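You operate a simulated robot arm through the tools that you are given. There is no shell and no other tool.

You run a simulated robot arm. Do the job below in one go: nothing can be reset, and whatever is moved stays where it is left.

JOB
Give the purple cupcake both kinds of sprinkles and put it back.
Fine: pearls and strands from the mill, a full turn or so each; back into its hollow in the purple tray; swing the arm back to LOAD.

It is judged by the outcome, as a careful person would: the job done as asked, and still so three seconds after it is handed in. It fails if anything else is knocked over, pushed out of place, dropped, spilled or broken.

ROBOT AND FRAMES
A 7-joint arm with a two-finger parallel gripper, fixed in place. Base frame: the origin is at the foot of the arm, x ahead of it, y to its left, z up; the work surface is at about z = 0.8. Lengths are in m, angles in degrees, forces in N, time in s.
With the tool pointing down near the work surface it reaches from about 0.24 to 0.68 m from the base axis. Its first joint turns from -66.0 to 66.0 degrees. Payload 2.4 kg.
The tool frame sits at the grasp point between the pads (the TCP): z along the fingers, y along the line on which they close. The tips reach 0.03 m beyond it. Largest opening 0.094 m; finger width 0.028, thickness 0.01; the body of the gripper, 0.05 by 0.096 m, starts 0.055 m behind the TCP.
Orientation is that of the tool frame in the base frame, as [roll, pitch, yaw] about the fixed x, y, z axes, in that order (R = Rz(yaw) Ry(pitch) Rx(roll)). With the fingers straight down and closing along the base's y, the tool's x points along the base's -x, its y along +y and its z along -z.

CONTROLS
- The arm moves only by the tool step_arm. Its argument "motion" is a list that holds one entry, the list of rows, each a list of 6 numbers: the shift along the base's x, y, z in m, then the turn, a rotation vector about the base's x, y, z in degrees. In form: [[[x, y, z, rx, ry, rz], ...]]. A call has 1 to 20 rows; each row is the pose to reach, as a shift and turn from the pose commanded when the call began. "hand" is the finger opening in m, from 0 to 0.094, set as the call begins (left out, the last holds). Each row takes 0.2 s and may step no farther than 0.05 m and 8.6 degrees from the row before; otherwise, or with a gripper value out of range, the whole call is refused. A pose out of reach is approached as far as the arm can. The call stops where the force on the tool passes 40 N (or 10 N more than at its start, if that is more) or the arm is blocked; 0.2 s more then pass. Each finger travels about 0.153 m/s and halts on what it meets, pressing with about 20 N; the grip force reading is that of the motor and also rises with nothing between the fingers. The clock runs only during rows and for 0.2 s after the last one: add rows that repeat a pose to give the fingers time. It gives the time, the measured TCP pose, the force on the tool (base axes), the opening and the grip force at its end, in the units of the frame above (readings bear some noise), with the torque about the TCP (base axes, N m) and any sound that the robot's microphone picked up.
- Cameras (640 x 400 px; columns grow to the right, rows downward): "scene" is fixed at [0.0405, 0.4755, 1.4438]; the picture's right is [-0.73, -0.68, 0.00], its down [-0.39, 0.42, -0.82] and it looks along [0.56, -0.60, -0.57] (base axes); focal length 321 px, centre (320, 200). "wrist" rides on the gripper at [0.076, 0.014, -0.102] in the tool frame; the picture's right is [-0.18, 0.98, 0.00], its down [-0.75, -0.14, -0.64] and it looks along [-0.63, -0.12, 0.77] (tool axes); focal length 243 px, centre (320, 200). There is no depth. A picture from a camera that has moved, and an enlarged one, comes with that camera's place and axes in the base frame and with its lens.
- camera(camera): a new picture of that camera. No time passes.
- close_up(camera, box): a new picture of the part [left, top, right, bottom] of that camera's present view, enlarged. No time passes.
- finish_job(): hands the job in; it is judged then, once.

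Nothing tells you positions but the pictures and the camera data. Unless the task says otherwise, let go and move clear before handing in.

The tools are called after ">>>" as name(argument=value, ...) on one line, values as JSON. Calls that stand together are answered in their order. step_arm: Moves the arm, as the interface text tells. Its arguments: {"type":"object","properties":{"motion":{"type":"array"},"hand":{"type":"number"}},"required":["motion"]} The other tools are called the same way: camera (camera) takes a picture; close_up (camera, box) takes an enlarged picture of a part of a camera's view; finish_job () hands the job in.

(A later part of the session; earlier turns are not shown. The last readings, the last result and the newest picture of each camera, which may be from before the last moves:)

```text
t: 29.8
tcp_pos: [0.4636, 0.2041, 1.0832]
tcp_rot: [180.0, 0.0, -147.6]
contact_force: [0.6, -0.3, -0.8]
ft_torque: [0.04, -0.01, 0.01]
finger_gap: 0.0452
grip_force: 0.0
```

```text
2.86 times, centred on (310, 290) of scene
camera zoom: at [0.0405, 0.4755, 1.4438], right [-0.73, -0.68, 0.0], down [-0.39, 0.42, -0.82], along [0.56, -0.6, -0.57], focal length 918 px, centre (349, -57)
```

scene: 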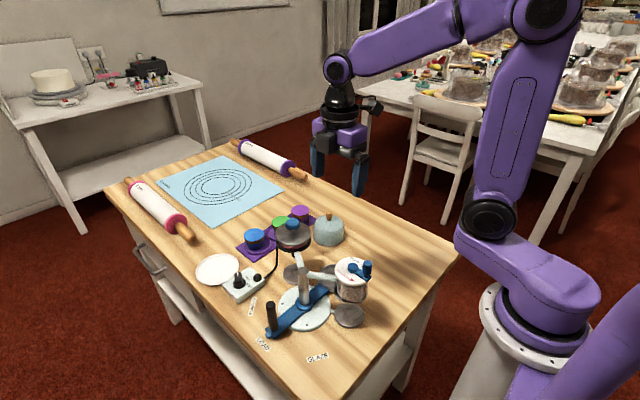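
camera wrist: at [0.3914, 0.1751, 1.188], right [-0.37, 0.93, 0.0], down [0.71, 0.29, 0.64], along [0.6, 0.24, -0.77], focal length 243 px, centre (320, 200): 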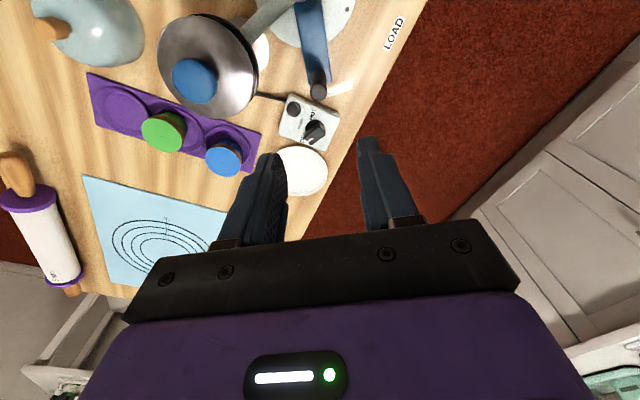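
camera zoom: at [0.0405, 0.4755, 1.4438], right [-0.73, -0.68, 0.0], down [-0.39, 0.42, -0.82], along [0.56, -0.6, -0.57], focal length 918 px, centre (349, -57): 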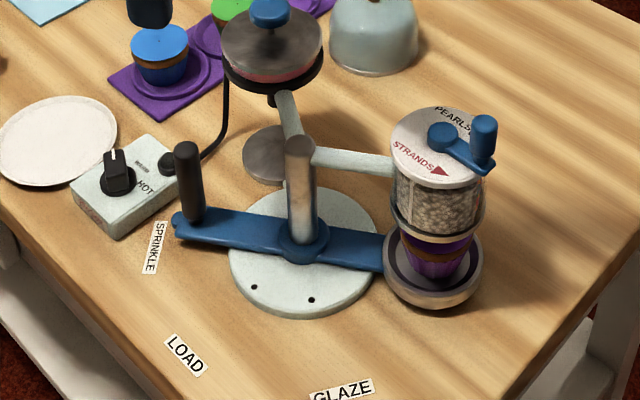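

The cup sits under the mill. To double-check alignment from a second side and measure the crank exactly, I'll move to a viewpoint on the mill's -y side, looking +y.

>>> step_arm(motion=[[[-0.019, -0.0316, 0, 0, 0, 7.2], [-0.038, -0.0633, 0, 0, 0, 14.4], [-0.0577, -0.095, 0, 0, 0, 21.6], [-0.077, -0.1265, 0, 0, 0, 28.8], [-0.096, -0.158, 0, 0, 0, 36.0], [-0.115, -0.19, 0, 0, 0, 43.2], [-0.134, -0.221, 0, 0, 0, 50.4], [-0.1537, -0.253, 0, 0, 0, 57.5], [-0.1537, -0.253, -0.04, 0, 0, 57.5], [-0.1537, -0.253, -0.08, 0, 0, 57.5], [-0.1537, -0.253, -0.12, 0, 0, 57.5], [-0.1537, -0.253, -0.12, 0, 0, 57.5]]])

>>> camera(camera="wrist")

>>> close_up(camera="wrist", box=[260, 40, 380, 240])

```text
t: 32.4
tcp_pos: [0.3119, -0.0507, 0.9643]
tcp_rot: [180.0, 0.0, -90.1]
contact_force: [0.1, -0.2, -0.3]
ft_torque: [0.01, -0.01, 0.0]
finger_gap: 0.0449
grip_force: 0.1
```

```text
taken
camera wrist: at [0.2971, -0.1257, 1.0676], right [-0.98, 0.19, 0.0], down [0.14, 0.75, 0.64], along [0.12, 0.63, -0.77], focal length 243 px, centre (320, 200)
```

wrist: 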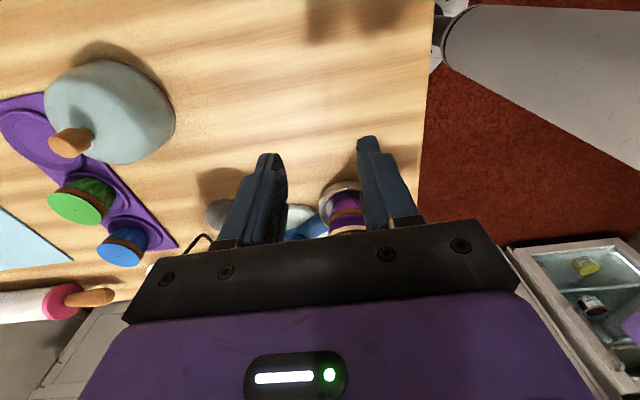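

```text
2.00 times, centred on (320, 140) of wrist
camera zoom: at [0.2971, -0.1257, 1.0676], right [-0.98, 0.19, 0.0], down [0.14, 0.75, 0.64], along [0.12, 0.63, -0.77], focal length 485 px, centre (320, 320)
```

zoom: 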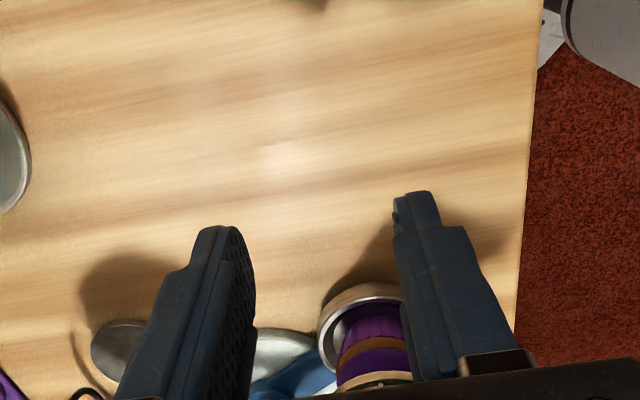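

The gripper body blocks the view. I'll open the fingers and tilt the tool 30° in place, well clear of everything, to look under the mill.

>>> step_arm(motion=[[[0, -0.005, 0, 7.5, 0, 0], [0, -0.01, 0, 15, 0, 0], [0, -0.015, 0, 22.5, 0, 0], [0, -0.02, 0, 30, 0, 0], [0, -0.02, 0, 30, 0, 0]]], hand=0.094)

>>> camera(camera="wrist")

>>> close_up(camera="wrist", box=[260, 110, 380, 230])

```text
t: 33.6
tcp_pos: [0.3105, -0.0706, 0.9636]
tcp_rot: [-179.9, 30.1, -90.1]
contact_force: [-0.2, 0.8, -0.8]
ft_torque: [-0.01, -0.01, 0.01]
finger_gap: 0.0939
grip_force: 0.0
```

```text
taken
camera wrist: at [0.2958, -0.1868, 1.0145], right [-0.98, 0.16, 0.09], down [0.14, 0.33, 0.93], along [0.12, 0.93, -0.35], focal length 243 px, centre (320, 200)
```

wrist: 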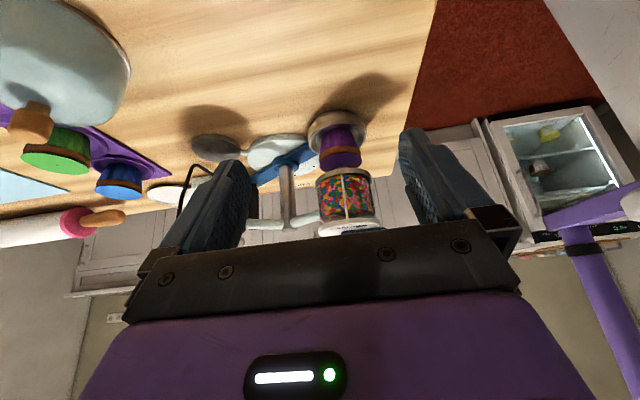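

```text
3.33 times, centred on (320, 170) of wrist
camera zoom: at [0.2958, -0.1868, 1.0145], right [-0.98, 0.16, 0.09], down [0.14, 0.33, 0.93], along [0.12, 0.93, -0.35], focal length 809 px, centre (320, 300)
```

zoom: 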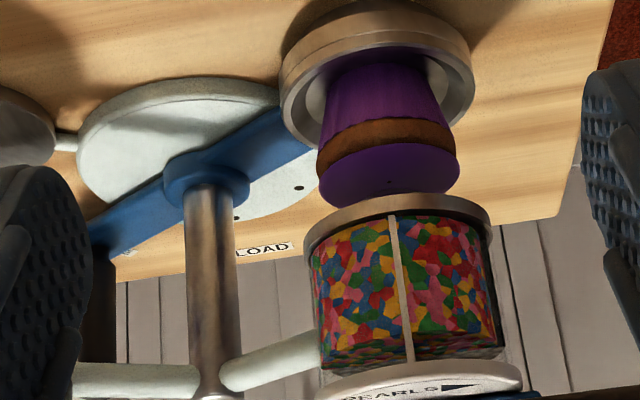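

Under the mill, the cup looks 2–4 mm short of centred, so the arm is at about 57.5° and the true position is probably 60°. I'll untilt and go back to the handle to swing those last 2–3 degrees.

>>> step_arm(motion=[[[0, 0.005, 0.01, -7.5, 0, 0], [0, 0.01, 0.02, -15, 0, 0], [0, 0.015, 0.04, -22.5, 0, 0], [0, 0.02, 0.07, -30, 0, 0], [0, 0.02, 0.12, -30, 0, 0], [0, 0.02, 0.12, -30, 0, 0]]], hand=0.045)

>>> step_arm(motion=[[[0.019, 0.0316, 0, 0, 0, -7.2], [0.038, 0.0633, 0, 0, 0, -14.4], [0.0577, 0.095, 0, 0, 0, -21.6], [0.077, 0.1265, 0, 0, 0, -28.8], [0.096, 0.158, 0, 0, 0, -36.0], [0.115, 0.19, 0, 0, 0, -43.2], [0.134, 0.221, 0, 0, 0, -50.4], [0.1537, 0.253, 0, 0, 0, -57.5], [0.1537, 0.253, 0, 0, 0, -57.5]]])

>>> camera(camera="wrist")

```text
t: 35.0
tcp_pos: [0.3102, -0.049, 1.0848]
tcp_rot: [180.0, -0.1, -89.9]
contact_force: [0.3, -0.6, -0.1]
ft_torque: [0.0, -0.01, 0.02]
finger_gap: 0.0452
grip_force: 0.1
```

```text
t: 37.0
tcp_pos: [0.4641, 0.2033, 1.084]
tcp_rot: [-179.9, 0.1, -147.7]
contact_force: [0.1, 0.3, -0.3]
ft_torque: [0.0, 0.0, 0.01]
finger_gap: 0.045
grip_force: 0.0
```

```text
taken
camera wrist: at [0.3922, 0.1751, 1.1876], right [-0.37, 0.93, 0.0], down [0.71, 0.28, 0.64], along [0.6, 0.24, -0.77], focal length 243 px, centre (320, 200)
```

wrist: 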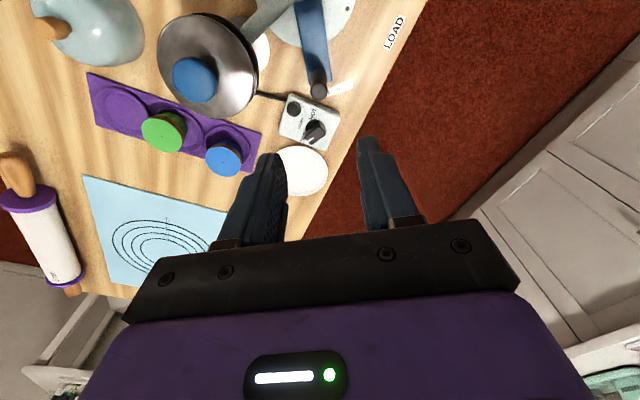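

The handle is still directly below. Descending and gripping it again.

>>> step_arm(motion=[[[0, 0, -0.04, 0, 0, 0], [0, 0, -0.08, 0, 0, 0], [0, 0, -0.12, 0, 0, 0], [0, 0, -0.155, 0, 0, 0], [0, 0, -0.18, 0, 0, 0], [0, 0, -0.18, 0, 0, 0]]])

>>> step_arm(motion=[[[0, 0, 0, 0, 0, 0], [0, 0, 0, 0, 0, 0], [0, 0, 0, 0, 0, 0]]], hand=0.012)

```text
t: 38.4
tcp_pos: [0.4635, 0.2043, 0.9028]
tcp_rot: [-179.9, 0.0, -147.5]
contact_force: [0.9, 0.3, -0.3]
ft_torque: [0.02, 0.0, 0.0]
finger_gap: 0.045
grip_force: 0.0
```

```text
t: 39.2
tcp_pos: [0.4635, 0.2033, 0.9017]
tcp_rot: [180.0, 0.1, -147.5]
contact_force: [0.9, -0.2, -7.2]
ft_torque: [-0.05, -0.66, 0.0]
finger_gap: 0.0197
grip_force: 44.8
```

>>> step_arm(motion=[[[0.0007, -0.0011, 0, 0, 0, -0.8], [0.0014, -0.0022, 0, 0, 0, -1.6], [0.002, -0.0033, 0, 0, 0, -2.5], [0.002, -0.0033, 0, 0, 0, -2.5]]])

>>> close_up(camera="scene", box=[280, 240, 380, 340])

```text
t: 40.2
tcp_pos: [0.4658, 0.2022, 0.9024]
tcp_rot: [-179.9, -0.1, -149.9]
contact_force: [5.8, 12.0, -36.5]
ft_torque: [-0.28, -0.78, 0.01]
finger_gap: 0.0194
grip_force: 45.2
```

```text
4.00 times, centred on (330, 290) of scene
camera zoom: at [0.0412, 0.4761, 1.4436], right [-0.73, -0.68, 0.0], down [-0.39, 0.42, -0.82], along [0.56, -0.6, -0.57], focal length 1285 px, centre (280, -160)
```

zoom: 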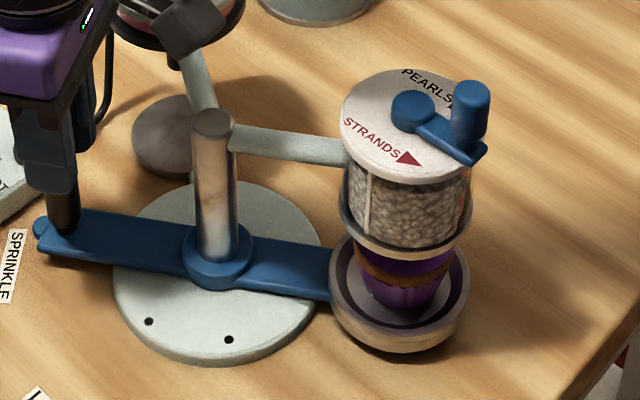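

There's a strong vertical preload, so I'll lower 1 mm to relieve it and read the forces again.

>>> step_arm(motion=[[[0, 0, -0.001, 0, 0, 0], [0, 0, -0.001, 0, 0, 0]]])

```text
t: 40.8
tcp_pos: [0.4662, 0.2011, 0.9028]
tcp_rot: [180.0, -0.1, -149.9]
contact_force: [1.4, 16.6, -24.8]
ft_torque: [-0.62, -0.04, 0.05]
finger_gap: 0.0194
grip_force: 44.7
```

The arm is now at about 59–60°. Releasing the handle and rising.

>>> step_arm(motion=[[[0, 0, 0, 0, 0, 0], [0, 0, 0, 0, 0, 0], [0, 0, 0.03, 0, 0, 0], [0, 0, 0.07, 0, 0, 0], [0, 0, 0.11, 0, 0, 0], [0, 0, 0.15, 0, 0, 0], [0, 0, 0.18, 0, 0, 0], [0, 0, 0.18, 0, 0, 0]]], hand=0.045)

>>> step_arm(motion=[[[-0.019, -0.031, 0, 0, 0, 7.5], [-0.039, -0.0625, 0, 0, 0, 15], [-0.058, -0.094, 0, 0, 0, 22.5], [-0.078, -0.125, 0, 0, 0, 30.0], [-0.097, -0.156, 0, 0, 0, 37.5], [-0.116, -0.187, 0, 0, 0, 45], [-0.136, -0.219, 0, 0, 0, 52.5], [-0.1557, -0.2497, 0, 0, 0, 60], [-0.1557, -0.2497, -0.04, 0, 0, 60], [-0.1557, -0.2547, -0.08, 7.5, 0, 60], [-0.1557, -0.2597, -0.12, 15, 0, 60], [-0.1557, -0.2697, -0.12, 15, 0, 60]]], hand=0.094)

```text
t: 42.6
tcp_pos: [0.4655, 0.1999, 1.0811]
tcp_rot: [179.9, -0.1, -150.0]
contact_force: [1.2, -0.2, -0.6]
ft_torque: [0.0, -0.01, -0.05]
finger_gap: 0.045
grip_force: 0.0
```

```text
t: 45.2
tcp_pos: [0.3113, -0.0694, 0.9622]
tcp_rot: [172.8, 12.3, -90.5]
contact_force: [0.2, 0.5, -0.2]
ft_torque: [0.01, -0.02, 0.0]
finger_gap: 0.094
grip_force: 0.1
```

The compound rotation left a small sideways tilt. I'll correct that and tilt to view under the mill.

>>> step_arm(motion=[[[0, 0, 0, 5.9, -2.43, 0], [0, 0, 0, 11.8, -4.87, 0], [0, 0, 0, 17.7, -7.3, 0], [0, 0, 0, 17.7, -7.3, 0]]])

>>> close_up(camera="wrist", box=[260, 110, 380, 230])

>>> close_up(camera="scene", box=[280, 240, 380, 340])

```text
t: 46.2
tcp_pos: [0.3092, -0.0697, 0.9631]
tcp_rot: [-179.1, 30.1, -87.5]
contact_force: [0.5, -0.5, 0.1]
ft_torque: [0.0, 0.01, 0.02]
finger_gap: 0.0938
grip_force: 0.0
```

```text
3.33 times, centred on (320, 170) of wrist
camera zoom: at [0.2994, -0.1867, 1.0134], right [-0.99, 0.12, 0.08], down [0.12, 0.34, 0.94], along [0.09, 0.93, -0.35], focal length 809 px, centre (320, 300)
```

zoom: 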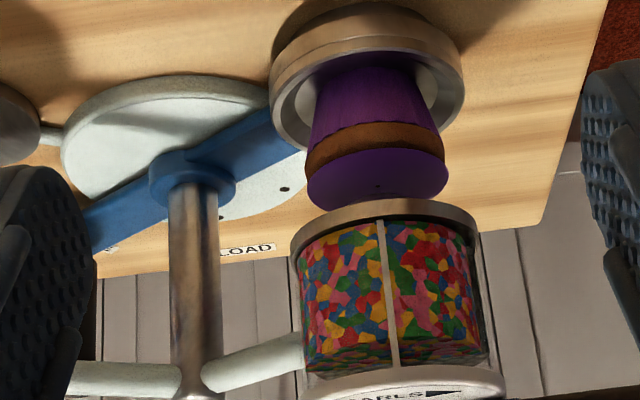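

```text
4.00 times, centred on (330, 290) of scene
camera zoom: at [0.0405, 0.4755, 1.4438], right [-0.73, -0.68, 0.0], down [-0.39, 0.42, -0.82], along [0.56, -0.6, -0.57], focal length 1285 px, centre (280, -160)
```

zoom: 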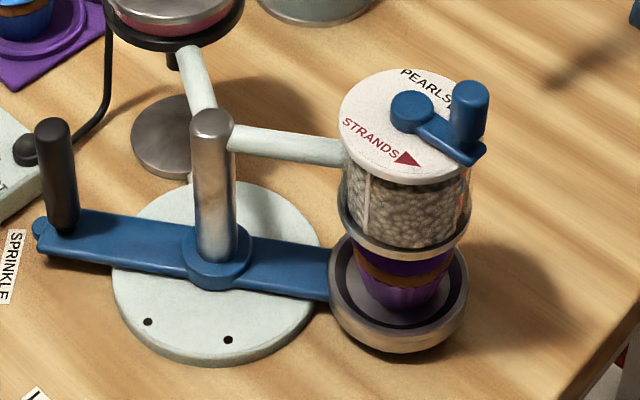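

The cup and cupcake are now exactly on the mill axis in this view. Next I'll untilt, rise, and position above the mill to measure the crank.

>>> step_arm(motion=[[[0, 0, 0.03, -7.5, -0.09, 0], [0, 0, 0.07, -15, -0.18, 0], [0, 0, 0.11, -22.5, -0.27, 0], [0, 0.0, 0.15, -30.1, -0.36, 0], [-0.005, 0.04, 0.17, -30.1, -0.36, 0], [-0.01, 0.08, 0.17, -30.1, -0.36, 0], [-0.01, 0.1, 0.17, -30.1, -0.36, 0], [-0.01, 0.1, 0.17, -30.1, -0.36, 0]]])

>>> camera(camera="wrist")

>>> close_up(camera="wrist", box=[260, 90, 400, 210])

```text
t: 48.0
tcp_pos: [0.2997, 0.0319, 1.132]
tcp_rot: [180.0, -0.1, -87.8]
contact_force: [0.8, 0.2, -0.9]
ft_torque: [0.01, 0.0, 0.0]
finger_gap: 0.0939
grip_force: 0.0
```

```text
taken
camera wrist: at [0.2882, -0.0442, 1.2357], right [-0.99, 0.15, 0.0], down [0.11, 0.76, 0.64], along [0.09, 0.63, -0.77], focal length 243 px, centre (320, 200)
```

wrist: 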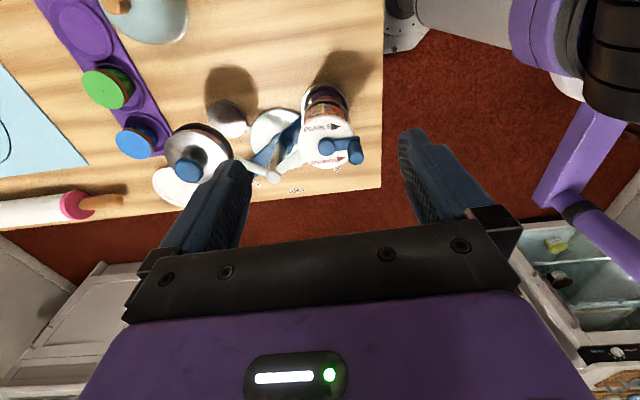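

```text
3.33 times, centred on (330, 150) of wrist
camera zoom: at [0.2882, -0.0442, 1.2357], right [-0.99, 0.15, 0.0], down [0.11, 0.76, 0.64], along [0.09, 0.63, -0.77], focal length 809 px, centre (287, 367)
```

zoom: 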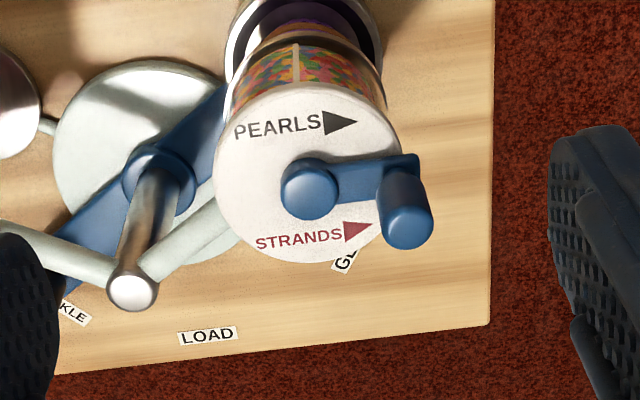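

The crank hub is near (0.301, 0.097) and the peg near (0.269, 0.097), its top at about z 1.0. I'll move above the peg with a narrower opening and check.

>>> step_arm(motion=[[[-0.01, 0.025, -0.01, 0, 0, 0], [-0.022, 0.048, -0.025, 0, 0, 0], [-0.031, 0.065, -0.045, 0, 0, 0], [-0.031, 0.065, -0.07, 0, 0, 0], [-0.031, 0.065, -0.07, 0, 0, 0]]], hand=0.045)

>>> camera(camera="wrist")

>>> close_up(camera="wrist", box=[250, 90, 390, 230])

>>> close_up(camera="scene", box=[300, 190, 420, 310])

```text
t: 49.2
tcp_pos: [0.2677, 0.0958, 1.0621]
tcp_rot: [-179.9, -0.1, -87.8]
contact_force: [-0.4, 0.0, -0.4]
ft_torque: [0.0, 0.01, 0.01]
finger_gap: 0.0449
grip_force: 0.1
```

```text
taken
camera wrist: at [0.2574, 0.0203, 1.1656], right [-0.99, 0.15, 0.0], down [0.11, 0.76, 0.64], along [0.09, 0.63, -0.77], focal length 243 px, centre (320, 200)
```

wrist: 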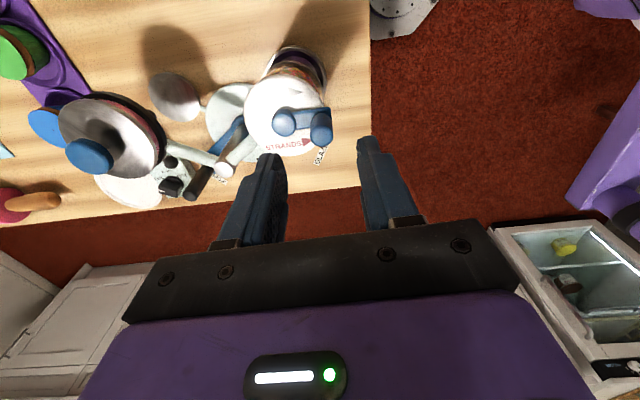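

```text
2.86 times, centred on (320, 160) of wrist
camera zoom: at [0.2574, 0.0203, 1.1656], right [-0.99, 0.15, 0.0], down [0.11, 0.76, 0.64], along [0.09, 0.63, -0.77], focal length 693 px, centre (320, 314)
```

zoom: 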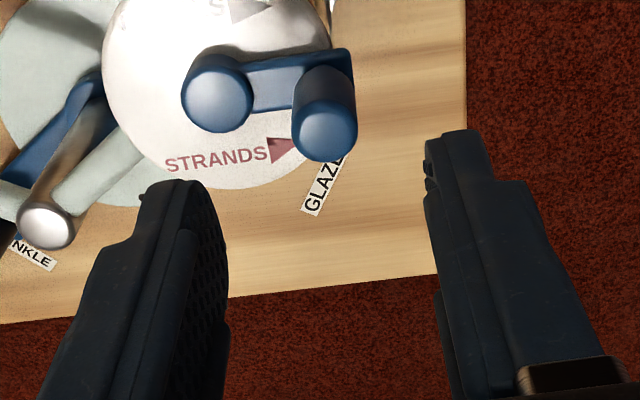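

```text
3.33 times, centred on (360, 250) of scene
camera zoom: at [0.0405, 0.4755, 1.4438], right [-0.73, -0.68, 0.0], down [-0.39, 0.42, -0.82], along [0.56, -0.6, -0.57], focal length 1071 px, centre (187, 33)
```

zoom: 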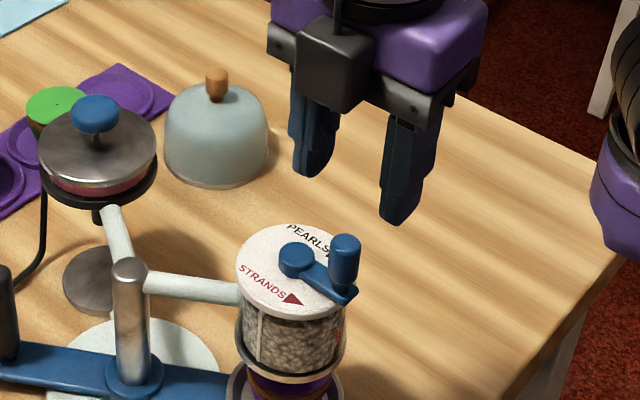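

The peg re-measures at (0.267, 0.100) and the hub at (0.299, 0.097). I'll descend over the peg, keeping the finger tips just above the hub height.

>>> step_arm(motion=[[[-0.0015, 0.0032, -0.015, 0, 0, 0], [-0.0015, 0.0032, -0.035, 0, 0, 0], [-0.0015, 0.0032, -0.055, 0, 0, 0], [-0.0015, 0.0032, -0.055, 0, 0, 0]]])

>>> camera(camera="wrist")

>>> close_up(camera="wrist", box=[250, 110, 390, 230])

>>> close_up(camera="scene", box=[320, 220, 400, 300])

```text
t: 50.2
tcp_pos: [0.2667, 0.1002, 1.006]
tcp_rot: [180.0, -0.1, -87.7]
contact_force: [0.7, 0.6, -0.6]
ft_torque: [0.0, 0.01, 0.01]
finger_gap: 0.0449
grip_force: 0.1
```

```text
taken
camera wrist: at [0.2557, 0.0238, 1.1104], right [-0.99, 0.15, 0.0], down [0.11, 0.76, 0.64], along [0.09, 0.63, -0.77], focal length 243 px, centre (320, 200)
```

wrist: 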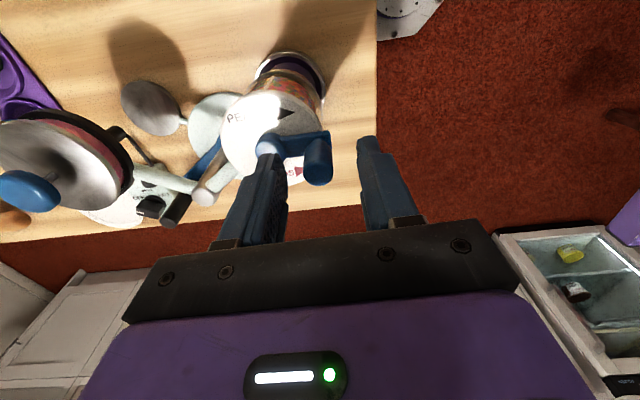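

```text
3.33 times, centred on (320, 170) of wrist
camera zoom: at [0.2557, 0.0238, 1.1104], right [-0.99, 0.15, 0.0], down [0.11, 0.76, 0.64], along [0.09, 0.63, -0.77], focal length 809 px, centre (320, 300)
```

zoom: 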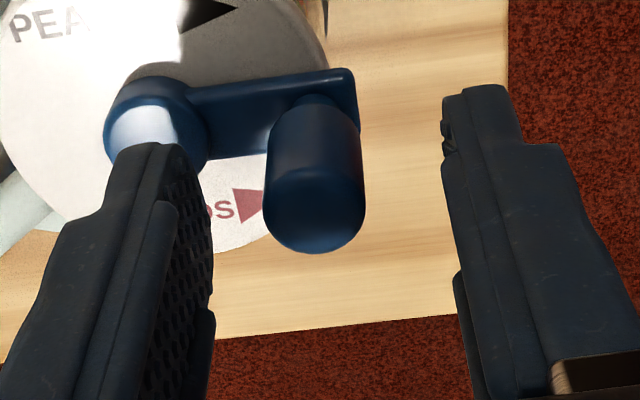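

```text
5.00 times, centred on (360, 260) of scene
camera zoom: at [0.0405, 0.4755, 1.4438], right [-0.73, -0.68, 0.0], down [-0.39, 0.42, -0.82], along [0.56, -0.6, -0.57], focal length 1606 px, centre (120, -100)
```

zoom: 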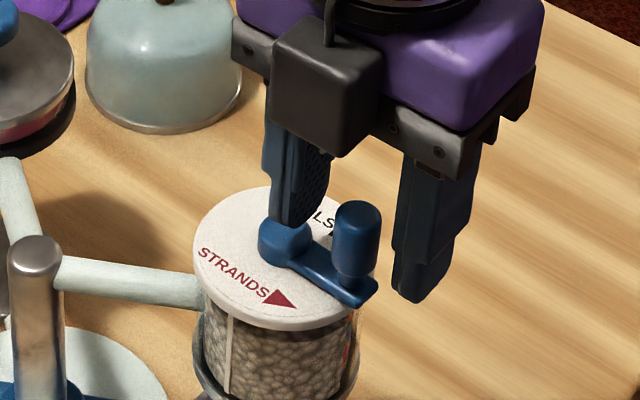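

The fingers straddle the peg and nothing is touching. I'll centre y slightly and close on the peg.

>>> step_arm(motion=[[[0, -0.0015, 0, 0, 0, 0], [0, -0.0015, 0, 0, 0, 0], [0, -0.0015, 0, 0, 0, 0], [0, -0.0015, 0, 0, 0, 0]]], hand=0.01)

>>> close_up(camera="wrist", box=[250, 110, 390, 230])

>>> close_up(camera="scene", box=[320, 220, 400, 300])

```text
t: 51.2
tcp_pos: [0.2663, 0.0977, 1.0069]
tcp_rot: [-179.9, -0.1, -87.9]
contact_force: [14.1, 0.1, -20.2]
ft_torque: [0.41, 0.11, -0.03]
finger_gap: 0.0174
grip_force: 45.3
```

```text
3.33 times, centred on (320, 170) of wrist
camera zoom: at [0.2567, 0.0223, 1.1106], right [-0.99, 0.15, 0.0], down [0.11, 0.76, 0.64], along [0.09, 0.63, -0.77], focal length 809 px, centre (320, 300)
```

zoom: 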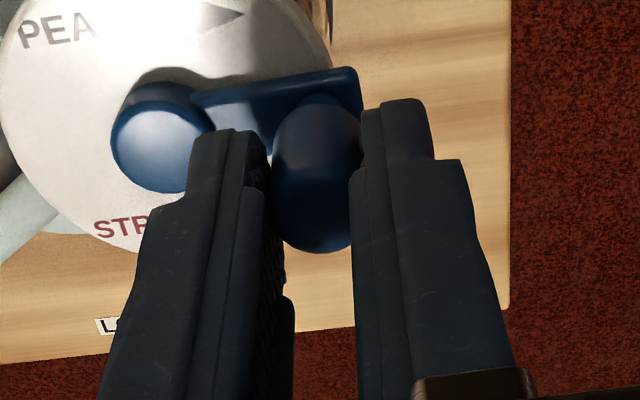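

```text
5.00 times, centred on (360, 260) of scene
camera zoom: at [0.0411, 0.4756, 1.4438], right [-0.73, -0.68, 0.0], down [-0.39, 0.42, -0.82], along [0.56, -0.6, -0.57], focal length 1606 px, centre (120, -100)
```

zoom: 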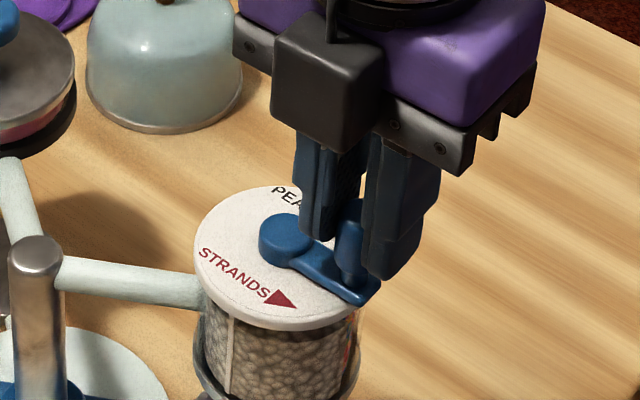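

The peg is gripped with a small preload, so I'll relieve it by shifting +x about 1 mm and down about 1 mm before cranking.

>>> step_arm(motion=[[[0.0012, 0, -0.001, 0, 0, 0], [0.0012, 0, -0.001, 0, 0, 0]]])

```text
t: 52.0
tcp_pos: [0.2676, 0.099, 1.0071]
tcp_rot: [179.9, -0.1, -87.7]
contact_force: [-5.4, -0.1, 5.3]
ft_torque: [0.33, -0.25, 0.01]
finger_gap: 0.0175
grip_force: 45.2
stopped in row 2: the force on the tool passed its limit at 42 N (the readings are from after the stop); the commanded pose is now the measured one
```

Forces are small now. I'll begin the PEARLS turn (clockwise from above) with a first 40° on an r≈0.032 circle, and check the forces.

>>> step_arm(motion=[[[0.0002, 0.0028, 0, 0, 0, 0], [0.0008, 0.0055, 0, 0, 0, 0], [0.0015, 0.0082, 0, 0, 0, 0], [0.0025, 0.0108, 0, 0, 0, 0], [0.0037, 0.0133, 0, 0, 0, 0], [0.0051, 0.0157, 0, 0, 0, 0], [0.0067, 0.0179, 0, 0, 0, 0], [0.0085, 0.02, 0, 0, 0, 0]]])

>>> close_up(camera="scene", box=[310, 220, 410, 320])

```text
t: 53.5
tcp_pos: [0.2721, 0.1167, 1.0074]
tcp_rot: [179.9, -0.1, -87.8]
contact_force: [-8.1, 4.9, 8.2]
ft_torque: [-0.29, -0.2, 0.01]
finger_gap: 0.0171
grip_force: 44.9
stopped in row 7: the force on the tool passed its limit at 41 N (the readings are from after the stop); the commanded pose is now the measured one
```

```text
4.00 times, centred on (360, 270) of scene
camera zoom: at [0.0402, 0.4756, 1.4438], right [-0.73, -0.68, 0.0], down [-0.39, 0.42, -0.82], along [0.56, -0.6, -0.57], focal length 1285 px, centre (160, -80)
```

zoom: 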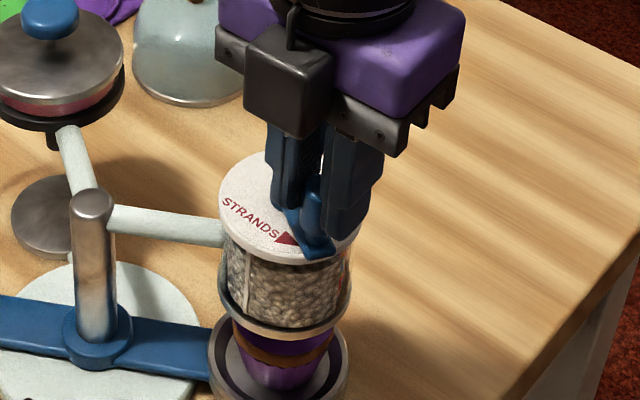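

The crank turned about 35° before a force spike stopped it. I'll try a softer grip by commanding the opening just under the peg width, and read the grip force.

>>> step_arm(motion=[[[0, 0, 0, 0, 0, 0], [0, 0, 0, 0, 0, 0]]], hand=0.0165)

```text
t: 54.1
tcp_pos: [0.2737, 0.116, 1.0081]
tcp_rot: [179.9, 0.0, -87.7]
contact_force: [-0.8, -0.1, -3.2]
ft_torque: [-0.06, -0.33, -0.02]
finger_gap: 0.0175
grip_force: 38.3
```

>>> step_arm(motion=[[[0.0018, 0.0021, 0, 0, 0, 0], [0.0038, 0.0041, 0, 0, 0, 0], [0.0059, 0.0058, 0, 0, 0, 0], [0.0082, 0.0074, 0, 0, 0, 0], [0.0106, 0.0088, 0, 0, 0, 0], [0.0131, 0.0099, 0, 0, 0, 0], [0.0158, 0.0108, 0, 0, 0, 0], [0.0184, 0.0115, 0, 0, 0, 0], [0.0212, 0.012, 0, 0, 0, 0], [0.0239, 0.0122, 0, 0, 0, 0]]], hand=0.0171)

>>> close_up(camera="scene", box=[310, 220, 410, 320])

>>> camera(camera="wrist")

```text
t: 56.3
tcp_pos: [0.2976, 0.1278, 1.0065]
tcp_rot: [179.9, 0.0, -87.7]
contact_force: [-0.3, -0.2, -0.4]
ft_torque: [0.01, -0.06, 0.01]
finger_gap: 0.0182
grip_force: 1.0
```

```text
4.00 times, centred on (360, 270) of scene
camera zoom: at [0.0405, 0.4755, 1.4438], right [-0.73, -0.68, 0.0], down [-0.39, 0.42, -0.82], along [0.56, -0.6, -0.57], focal length 1285 px, centre (160, -80)
```

zoom: 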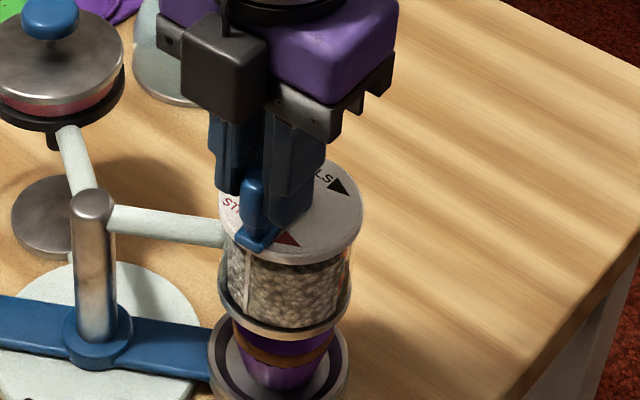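

```text
taken
camera wrist: at [0.2865, 0.0519, 1.1101], right [-0.99, 0.14, 0.0], down [0.11, 0.76, 0.64], along [0.09, 0.64, -0.77], focal length 243 px, centre (320, 200)
```

wrist: 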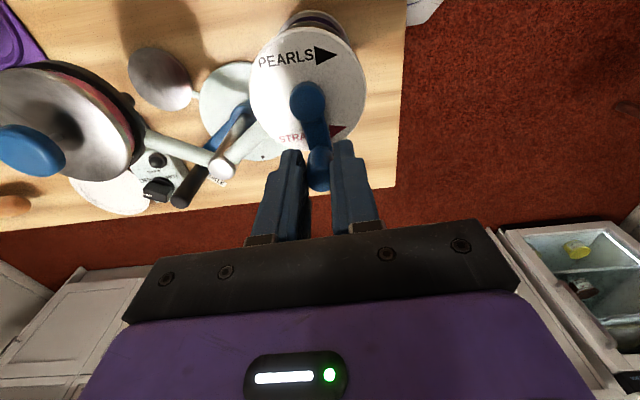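

The crank is at about 90° with a gentle grip and no force. I'll continue clockwise with a medium grip.

>>> step_arm(motion=[[[0, 0, 0, 0, 0, 0], [0.0028, 0.0, 0, 0, 0, 0], [0.0055, -0.0003, 0, 0, 0, 0], [0.0083, -0.0008, 0, 0, 0, 0], [0.0109, -0.0015, 0, 0, 0, 0], [0.0135, -0.0025, 0, 0, 0, 0], [0.016, -0.0037, 0, 0, 0, 0], [0.0184, -0.0051, 0, 0, 0, 0], [0.0207, -0.0067, 0, 0, 0, 0], [0.0228, -0.0085, 0, 0, 0, 0]]], hand=0.0168)

>>> close_up(camera="scene", box=[310, 220, 410, 320])

>>> close_up(camera="wrist", box=[250, 30, 390, 230])

```text
t: 58.5
tcp_pos: [0.3204, 0.1201, 1.0068]
tcp_rot: [179.9, 0.0, -87.7]
contact_force: [0.0, 0.6, -0.3]
ft_torque: [0.03, 0.04, -0.01]
finger_gap: 0.0178
grip_force: 0.8
```

```text
4.00 times, centred on (360, 270) of scene
camera zoom: at [0.0405, 0.4755, 1.4438], right [-0.73, -0.68, 0.0], down [-0.39, 0.42, -0.82], along [0.56, -0.6, -0.57], focal length 1285 px, centre (160, -80)
```

zoom: 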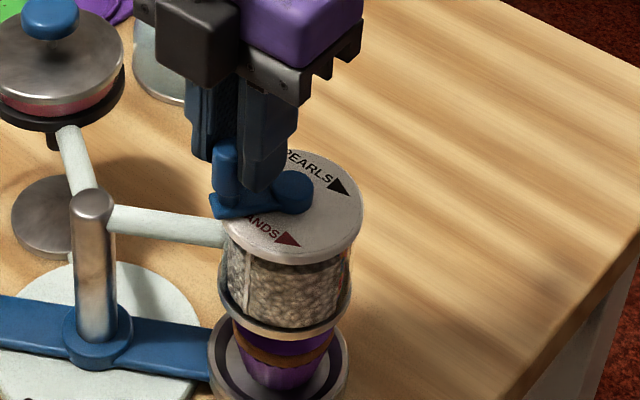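

```text
2.00 times, centred on (320, 130) of wrist
camera zoom: at [0.3091, 0.0434, 1.1104], right [-0.99, 0.15, 0.0], down [0.11, 0.76, 0.64], along [0.09, 0.64, -0.77], focal length 485 px, centre (320, 340)
```

zoom: 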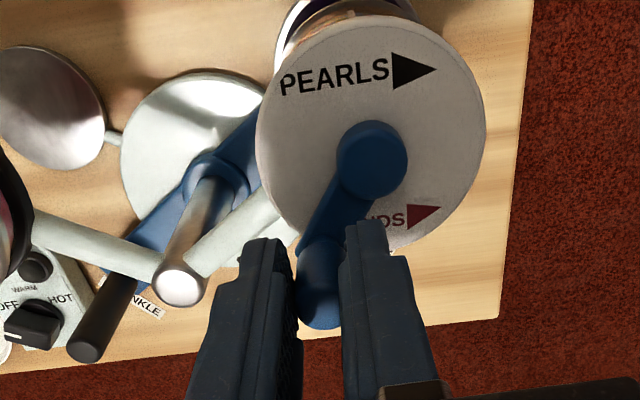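

It's turning smoothly, and about 130° of the PEARLS turn is done. Continuing, slightly firmer.

>>> step_arm(motion=[[[0, 0, 0, 0, 0, 0], [0.0019, -0.002, 0, 0, 0, 0], [0.0037, -0.0041, 0, 0, 0, 0], [0.0053, -0.0064, 0, 0, 0, 0], [0.0066, -0.0088, 0, 0, 0, 0], [0.0078, -0.0113, 0, 0, 0, 0], [0.0087, -0.014, 0, 0, 0, 0], [0.0094, -0.0166, 0, 0, 0, 0], [0.0099, -0.0194, 0, 0, 0, 0], [0.0101, -0.0221, 0, 0, 0, 0]]], hand=0.0163)

>>> close_up(camera="scene", box=[310, 220, 410, 320])

>>> close_up(camera="wrist", box=[250, 30, 390, 230])

```text
t: 60.7
tcp_pos: [0.3297, 0.0969, 1.0054]
tcp_rot: [179.9, 0.0, -87.8]
contact_force: [0.2, 0.1, 0.7]
ft_torque: [-0.03, 0.03, 0.01]
finger_gap: 0.0162
grip_force: 0.1
```

```text
4.00 times, centred on (360, 270) of scene
camera zoom: at [0.0405, 0.4755, 1.4438], right [-0.73, -0.68, 0.0], down [-0.39, 0.42, -0.82], along [0.56, -0.6, -0.57], focal length 1285 px, centre (160, -80)
```

zoom: 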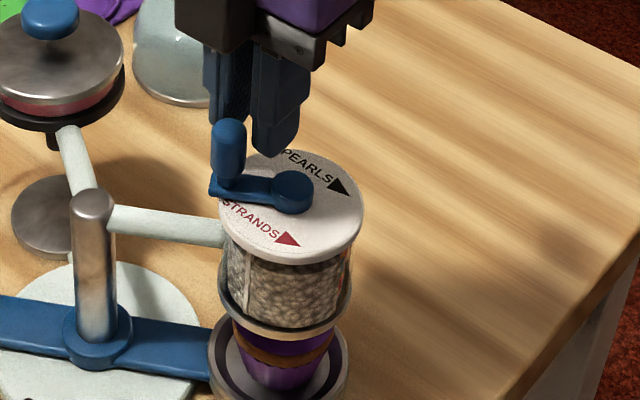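

```text
2.00 times, centred on (320, 130) of wrist
camera zoom: at [0.3186, 0.0207, 1.1099], right [-0.99, 0.14, 0.0], down [0.11, 0.76, 0.64], along [0.09, 0.64, -0.77], focal length 485 px, centre (320, 340)
```

zoom: 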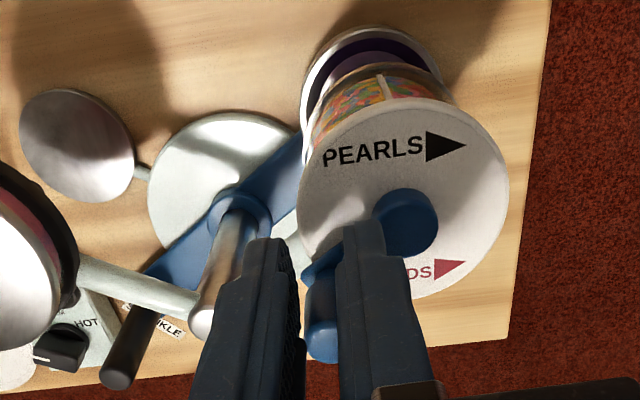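

The peg slipped out of the soft grip at about 35°; nothing else moved. I'll switch to pushing the peg around with closed fingers from behind, so I'll rise over it and come down on its trailing side.

>>> step_arm(motion=[[[0, 0, 0.02, 0, 0, 0], [0, 0, 0.045, 0, 0, 0], [-0.0296, 0.0318, 0.045, 0, 0, 0], [-0.0296, 0.0318, 0.045, 0, 0, 0], [-0.0296, 0.0318, 0.025, 0, 0, 0], [-0.0296, 0.0318, 0.001, 0, 0, 0], [-0.0296, 0.0318, 0.001, 0, 0, 0]]], hand=0.0)

>>> close_up(camera="scene", box=[310, 220, 410, 320])

>>> close_up(camera="wrist", box=[250, 30, 390, 230])

```text
t: 62.3
tcp_pos: [0.3006, 0.1299, 1.0092]
tcp_rot: [179.8, -0.1, -87.7]
contact_force: [0.1, -0.1, 0.1]
ft_torque: [0.02, 0.0, 0.0]
finger_gap: 0.0
grip_force: 20.1
```

```text
4.00 times, centred on (360, 270) of scene
camera zoom: at [0.0405, 0.4755, 1.4438], right [-0.73, -0.68, 0.0], down [-0.39, 0.42, -0.82], along [0.56, -0.6, -0.57], focal length 1285 px, centre (160, -80)
```

zoom: 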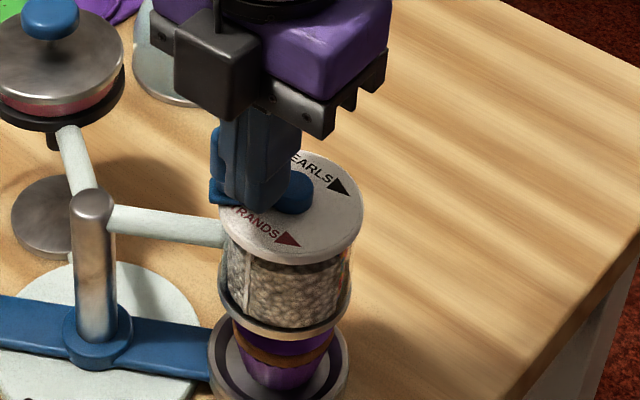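

```text
2.00 times, centred on (320, 130) of wrist
camera zoom: at [0.2891, 0.0533, 1.1113], right [-0.99, 0.14, 0.0], down [0.11, 0.76, 0.64], along [0.09, 0.64, -0.77], focal length 485 px, centre (320, 340)
```

zoom: 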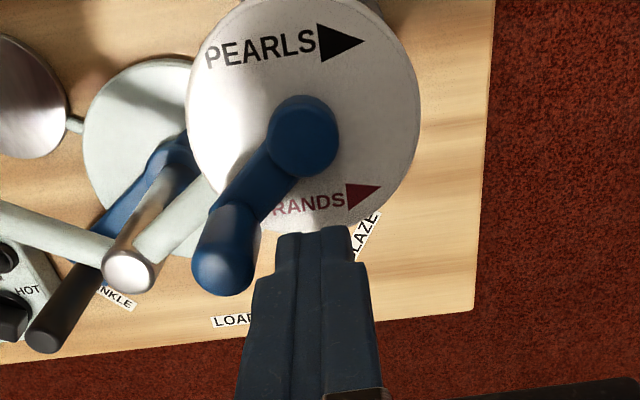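

The closed fingers are right behind the peg on its trailing side. I'll push clockwise along the circle.

>>> step_arm(motion=[[[0.0028, -0.0002, -0.001, 0, 0, 0], [0.0055, -0.0007, -0.001, 0, 0, 0], [0.0082, -0.0014, -0.001, 0, 0, 0], [0.0109, -0.0023, -0.001, 0, 0, 0], [0.0134, -0.0035, -0.001, 0, 0, 0], [0.0158, -0.0048, -0.001, 0, 0, 0], [0.0181, -0.0064, -0.001, 0, 0, 0], [0.0203, -0.0082, -0.001, 0, 0, 0], [0.0223, -0.0102, -0.001, 0, 0, 0], [0.0241, -0.0123, -0.001, 0, 0, 0], [0.0257, -0.0146, -0.001, 0, 0, 0], [0.0271, -0.017, -0.001, 0, 0, 0]]])

>>> close_up(camera="scene", box=[310, 220, 410, 320])

>>> close_up(camera="wrist", box=[250, 30, 390, 230])

```text
t: 64.9
tcp_pos: [0.3272, 0.113, 1.0078]
tcp_rot: [179.9, -0.1, -87.8]
contact_force: [-0.7, 0.4, -0.1]
ft_torque: [0.01, 0.0, -0.02]
finger_gap: 0.0001
grip_force: 19.7
```

```text
4.00 times, centred on (360, 270) of scene
camera zoom: at [0.0405, 0.4755, 1.4438], right [-0.73, -0.68, 0.0], down [-0.39, 0.42, -0.82], along [0.56, -0.6, -0.57], focal length 1285 px, centre (160, -80)
```

zoom: 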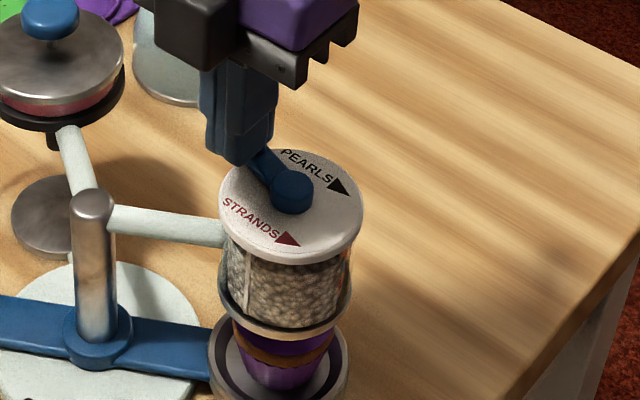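

```text
2.00 times, centred on (320, 130) of wrist
camera zoom: at [0.3165, 0.0363, 1.1107], right [-0.99, 0.15, 0.0], down [0.11, 0.76, 0.64], along [0.09, 0.64, -0.77], focal length 485 px, centre (320, 340)
```

zoom: 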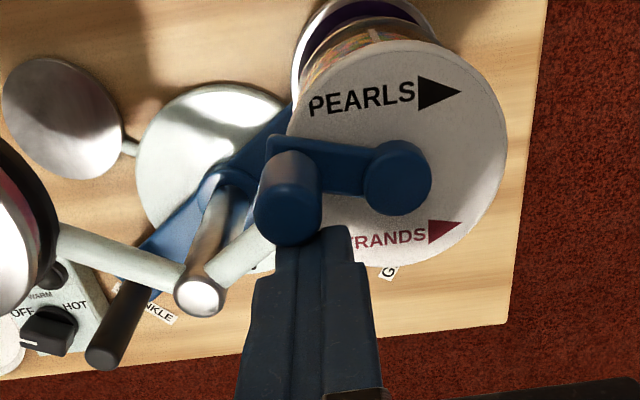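

This works nicely. The peg is at about -8°, so I'll keep pushing along the circle.

>>> step_arm(motion=[[[0.0012, -0.0025, 0, 0, 0, 0], [0.0022, -0.0051, 0, 0, 0, 0], [0.0029, -0.0078, 0, 0, 0, 0], [0.0034, -0.0106, 0, 0, 0, 0], [0.0037, -0.0134, 0, 0, 0, 0], [0.0037, -0.0161, 0, 0, 0, 0], [0.0035, -0.0189, 0, 0, 0, 0], [0.003, -0.0217, 0, 0, 0, 0], [0.0023, -0.0244, 0, 0, 0, 0], [0.0014, -0.027, 0, 0, 0, 0], [0.0003, -0.0296, 0, 0, 0, 0], [-0.0011, -0.032, 0, 0, 0, 0], [-0.0027, -0.0343, 0, 0, 0, 0], [-0.0045, -0.0364, 0, 0, 0, 0], [-0.0064, -0.0384, 0, 0, 0, 0], [-0.0085, -0.0402, 0, 0, 0, 0]]])

>>> close_up(camera="scene", box=[310, 220, 410, 320])

>>> close_up(camera="wrist", box=[250, 30, 390, 230])

```text
t: 68.3
tcp_pos: [0.32, 0.0721, 1.0067]
tcp_rot: [179.9, 0.0, -87.6]
contact_force: [0.3, 0.0, -0.5]
ft_torque: [0.0, -0.03, -0.02]
finger_gap: 0.0
grip_force: 19.7
```

```text
4.00 times, centred on (360, 270) of scene
camera zoom: at [0.0406, 0.4755, 1.4438], right [-0.73, -0.68, 0.0], down [-0.39, 0.42, -0.82], along [0.56, -0.6, -0.57], focal length 1285 px, centre (160, -80)
```

zoom: 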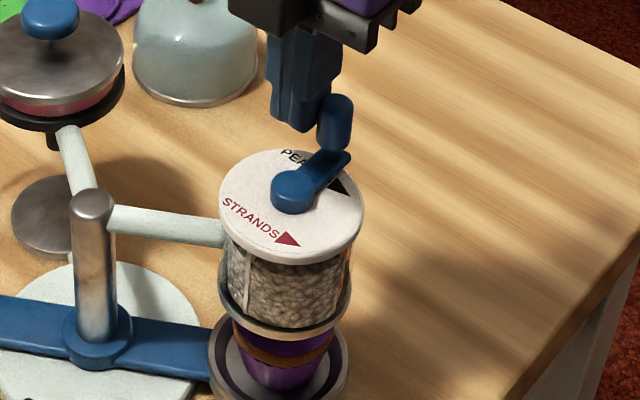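

```text
2.00 times, centred on (320, 130) of wrist
camera zoom: at [0.3081, -0.0043, 1.1102], right [-0.99, 0.14, 0.0], down [0.11, 0.76, 0.64], along [0.09, 0.64, -0.77], focal length 485 px, centre (320, 340)
```

zoom: 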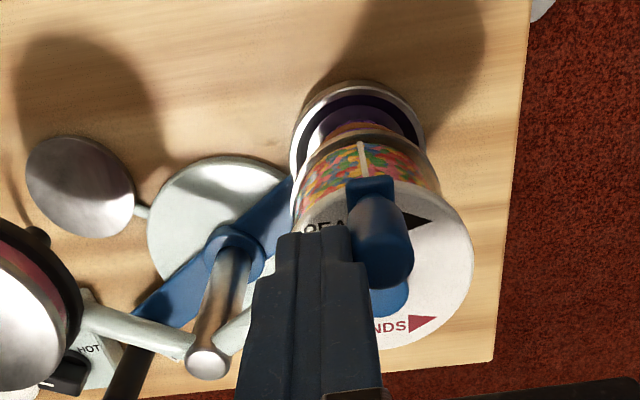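

The crank is at about -90°, roughly 265° turned. I'll push on to complete the full PEARLS turn.

>>> step_arm(motion=[[[-0.0023, -0.0016, 0, 0, 0, 0], [-0.0047, -0.003, 0, 0, 0, 0], [-0.0072, -0.0042, 0, 0, 0, 0], [-0.0098, -0.0052, 0, 0, 0, 0], [-0.0125, -0.006, 0, 0, 0, 0], [-0.0152, -0.0065, 0, 0, 0, 0], [-0.018, -0.0067, 0, 0, 0, 0], [-0.0208, -0.0068, 0, 0, 0, 0], [-0.0236, -0.0065, 0, 0, 0, 0], [-0.0264, -0.0061, 0, 0, 0, 0], [-0.0291, -0.0054, 0, 0, 0, 0], [-0.0317, -0.0045, 0, 0, 0, 0], [-0.0342, -0.0033, 0, 0, 0, 0], [-0.0367, -0.0019, 0, 0, 0, 0], [-0.039, -0.0003, 0, 0, 0, 0], [-0.0411, 0.0014, 0, 0, 0, 0], [-0.0431, 0.0034, 0, 0, 0, 0]]])

>>> close_up(camera="scene", box=[310, 220, 410, 320])

>>> close_up(camera="wrist", box=[250, 30, 390, 230])

```text
t: 71.9
tcp_pos: [0.2762, 0.0752, 1.0066]
tcp_rot: [179.9, 0.1, -87.8]
contact_force: [0.3, -0.5, -0.7]
ft_torque: [-0.02, -0.04, 0.0]
finger_gap: 0.0
grip_force: 19.8
```

```text
4.00 times, centred on (360, 270) of scene
camera zoom: at [0.0405, 0.4755, 1.4438], right [-0.73, -0.68, 0.0], down [-0.39, 0.42, -0.82], along [0.56, -0.6, -0.57], focal length 1285 px, centre (160, -80)
```

zoom: 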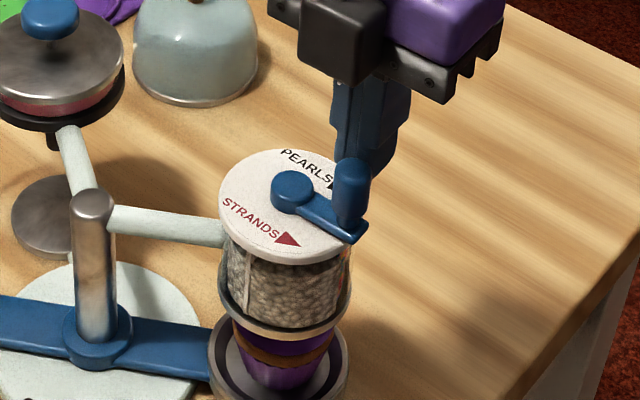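

```text
2.00 times, centred on (320, 130) of wrist
camera zoom: at [0.2648, -0.0005, 1.11], right [-0.99, 0.14, 0.0], down [0.11, 0.76, 0.64], along [0.09, 0.64, -0.77], focal length 485 px, centre (320, 340)
```

zoom: 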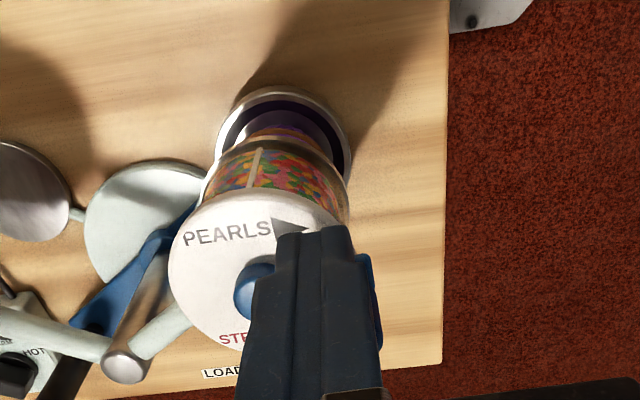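

The crank is back around its start after one full clockwise turn. I'll add about 12° more to be sure, then look at the cupcake.

>>> step_arm(motion=[[[-0.0018, 0.0021, 0, 0, 0, 0], [-0.0034, 0.0044, 0, 0, 0, 0], [-0.0039, 0.0053, 0, 0, 0, 0]]])

>>> close_up(camera="scene", box=[320, 230, 390, 300])

>>> close_up(camera="scene", box=[320, 280, 380, 330])

```text
t: 72.7
tcp_pos: [0.2735, 0.08, 1.007]
tcp_rot: [179.9, 0.0, -87.6]
contact_force: [0.0, -1.1, 0.5]
ft_torque: [0.0, 0.02, 0.0]
finger_gap: 0.0001
grip_force: 20.0
```

```text
5.71 times, centred on (355, 265) of scene
camera zoom: at [0.0405, 0.4755, 1.4438], right [-0.73, -0.68, 0.0], down [-0.39, 0.42, -0.82], along [0.56, -0.6, -0.57], focal length 1836 px, centre (120, -171)
```

zoom: 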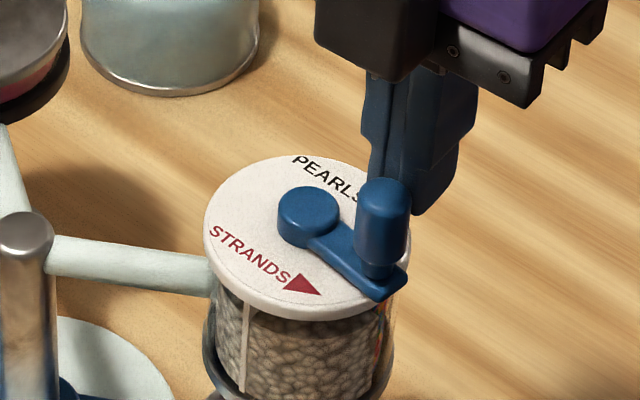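

```text
8.00 times, centred on (350, 305) of scene
camera zoom: at [0.0405, 0.4755, 1.4438], right [-0.73, -0.68, 0.0], down [-0.39, 0.42, -0.82], along [0.56, -0.6, -0.57], focal length 2570 px, centre (80, -640)
```

zoom: 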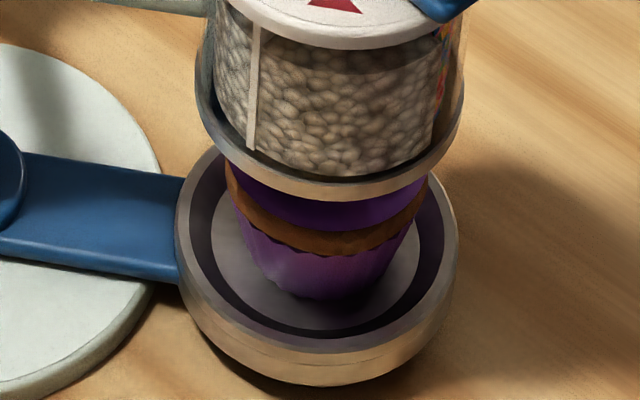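

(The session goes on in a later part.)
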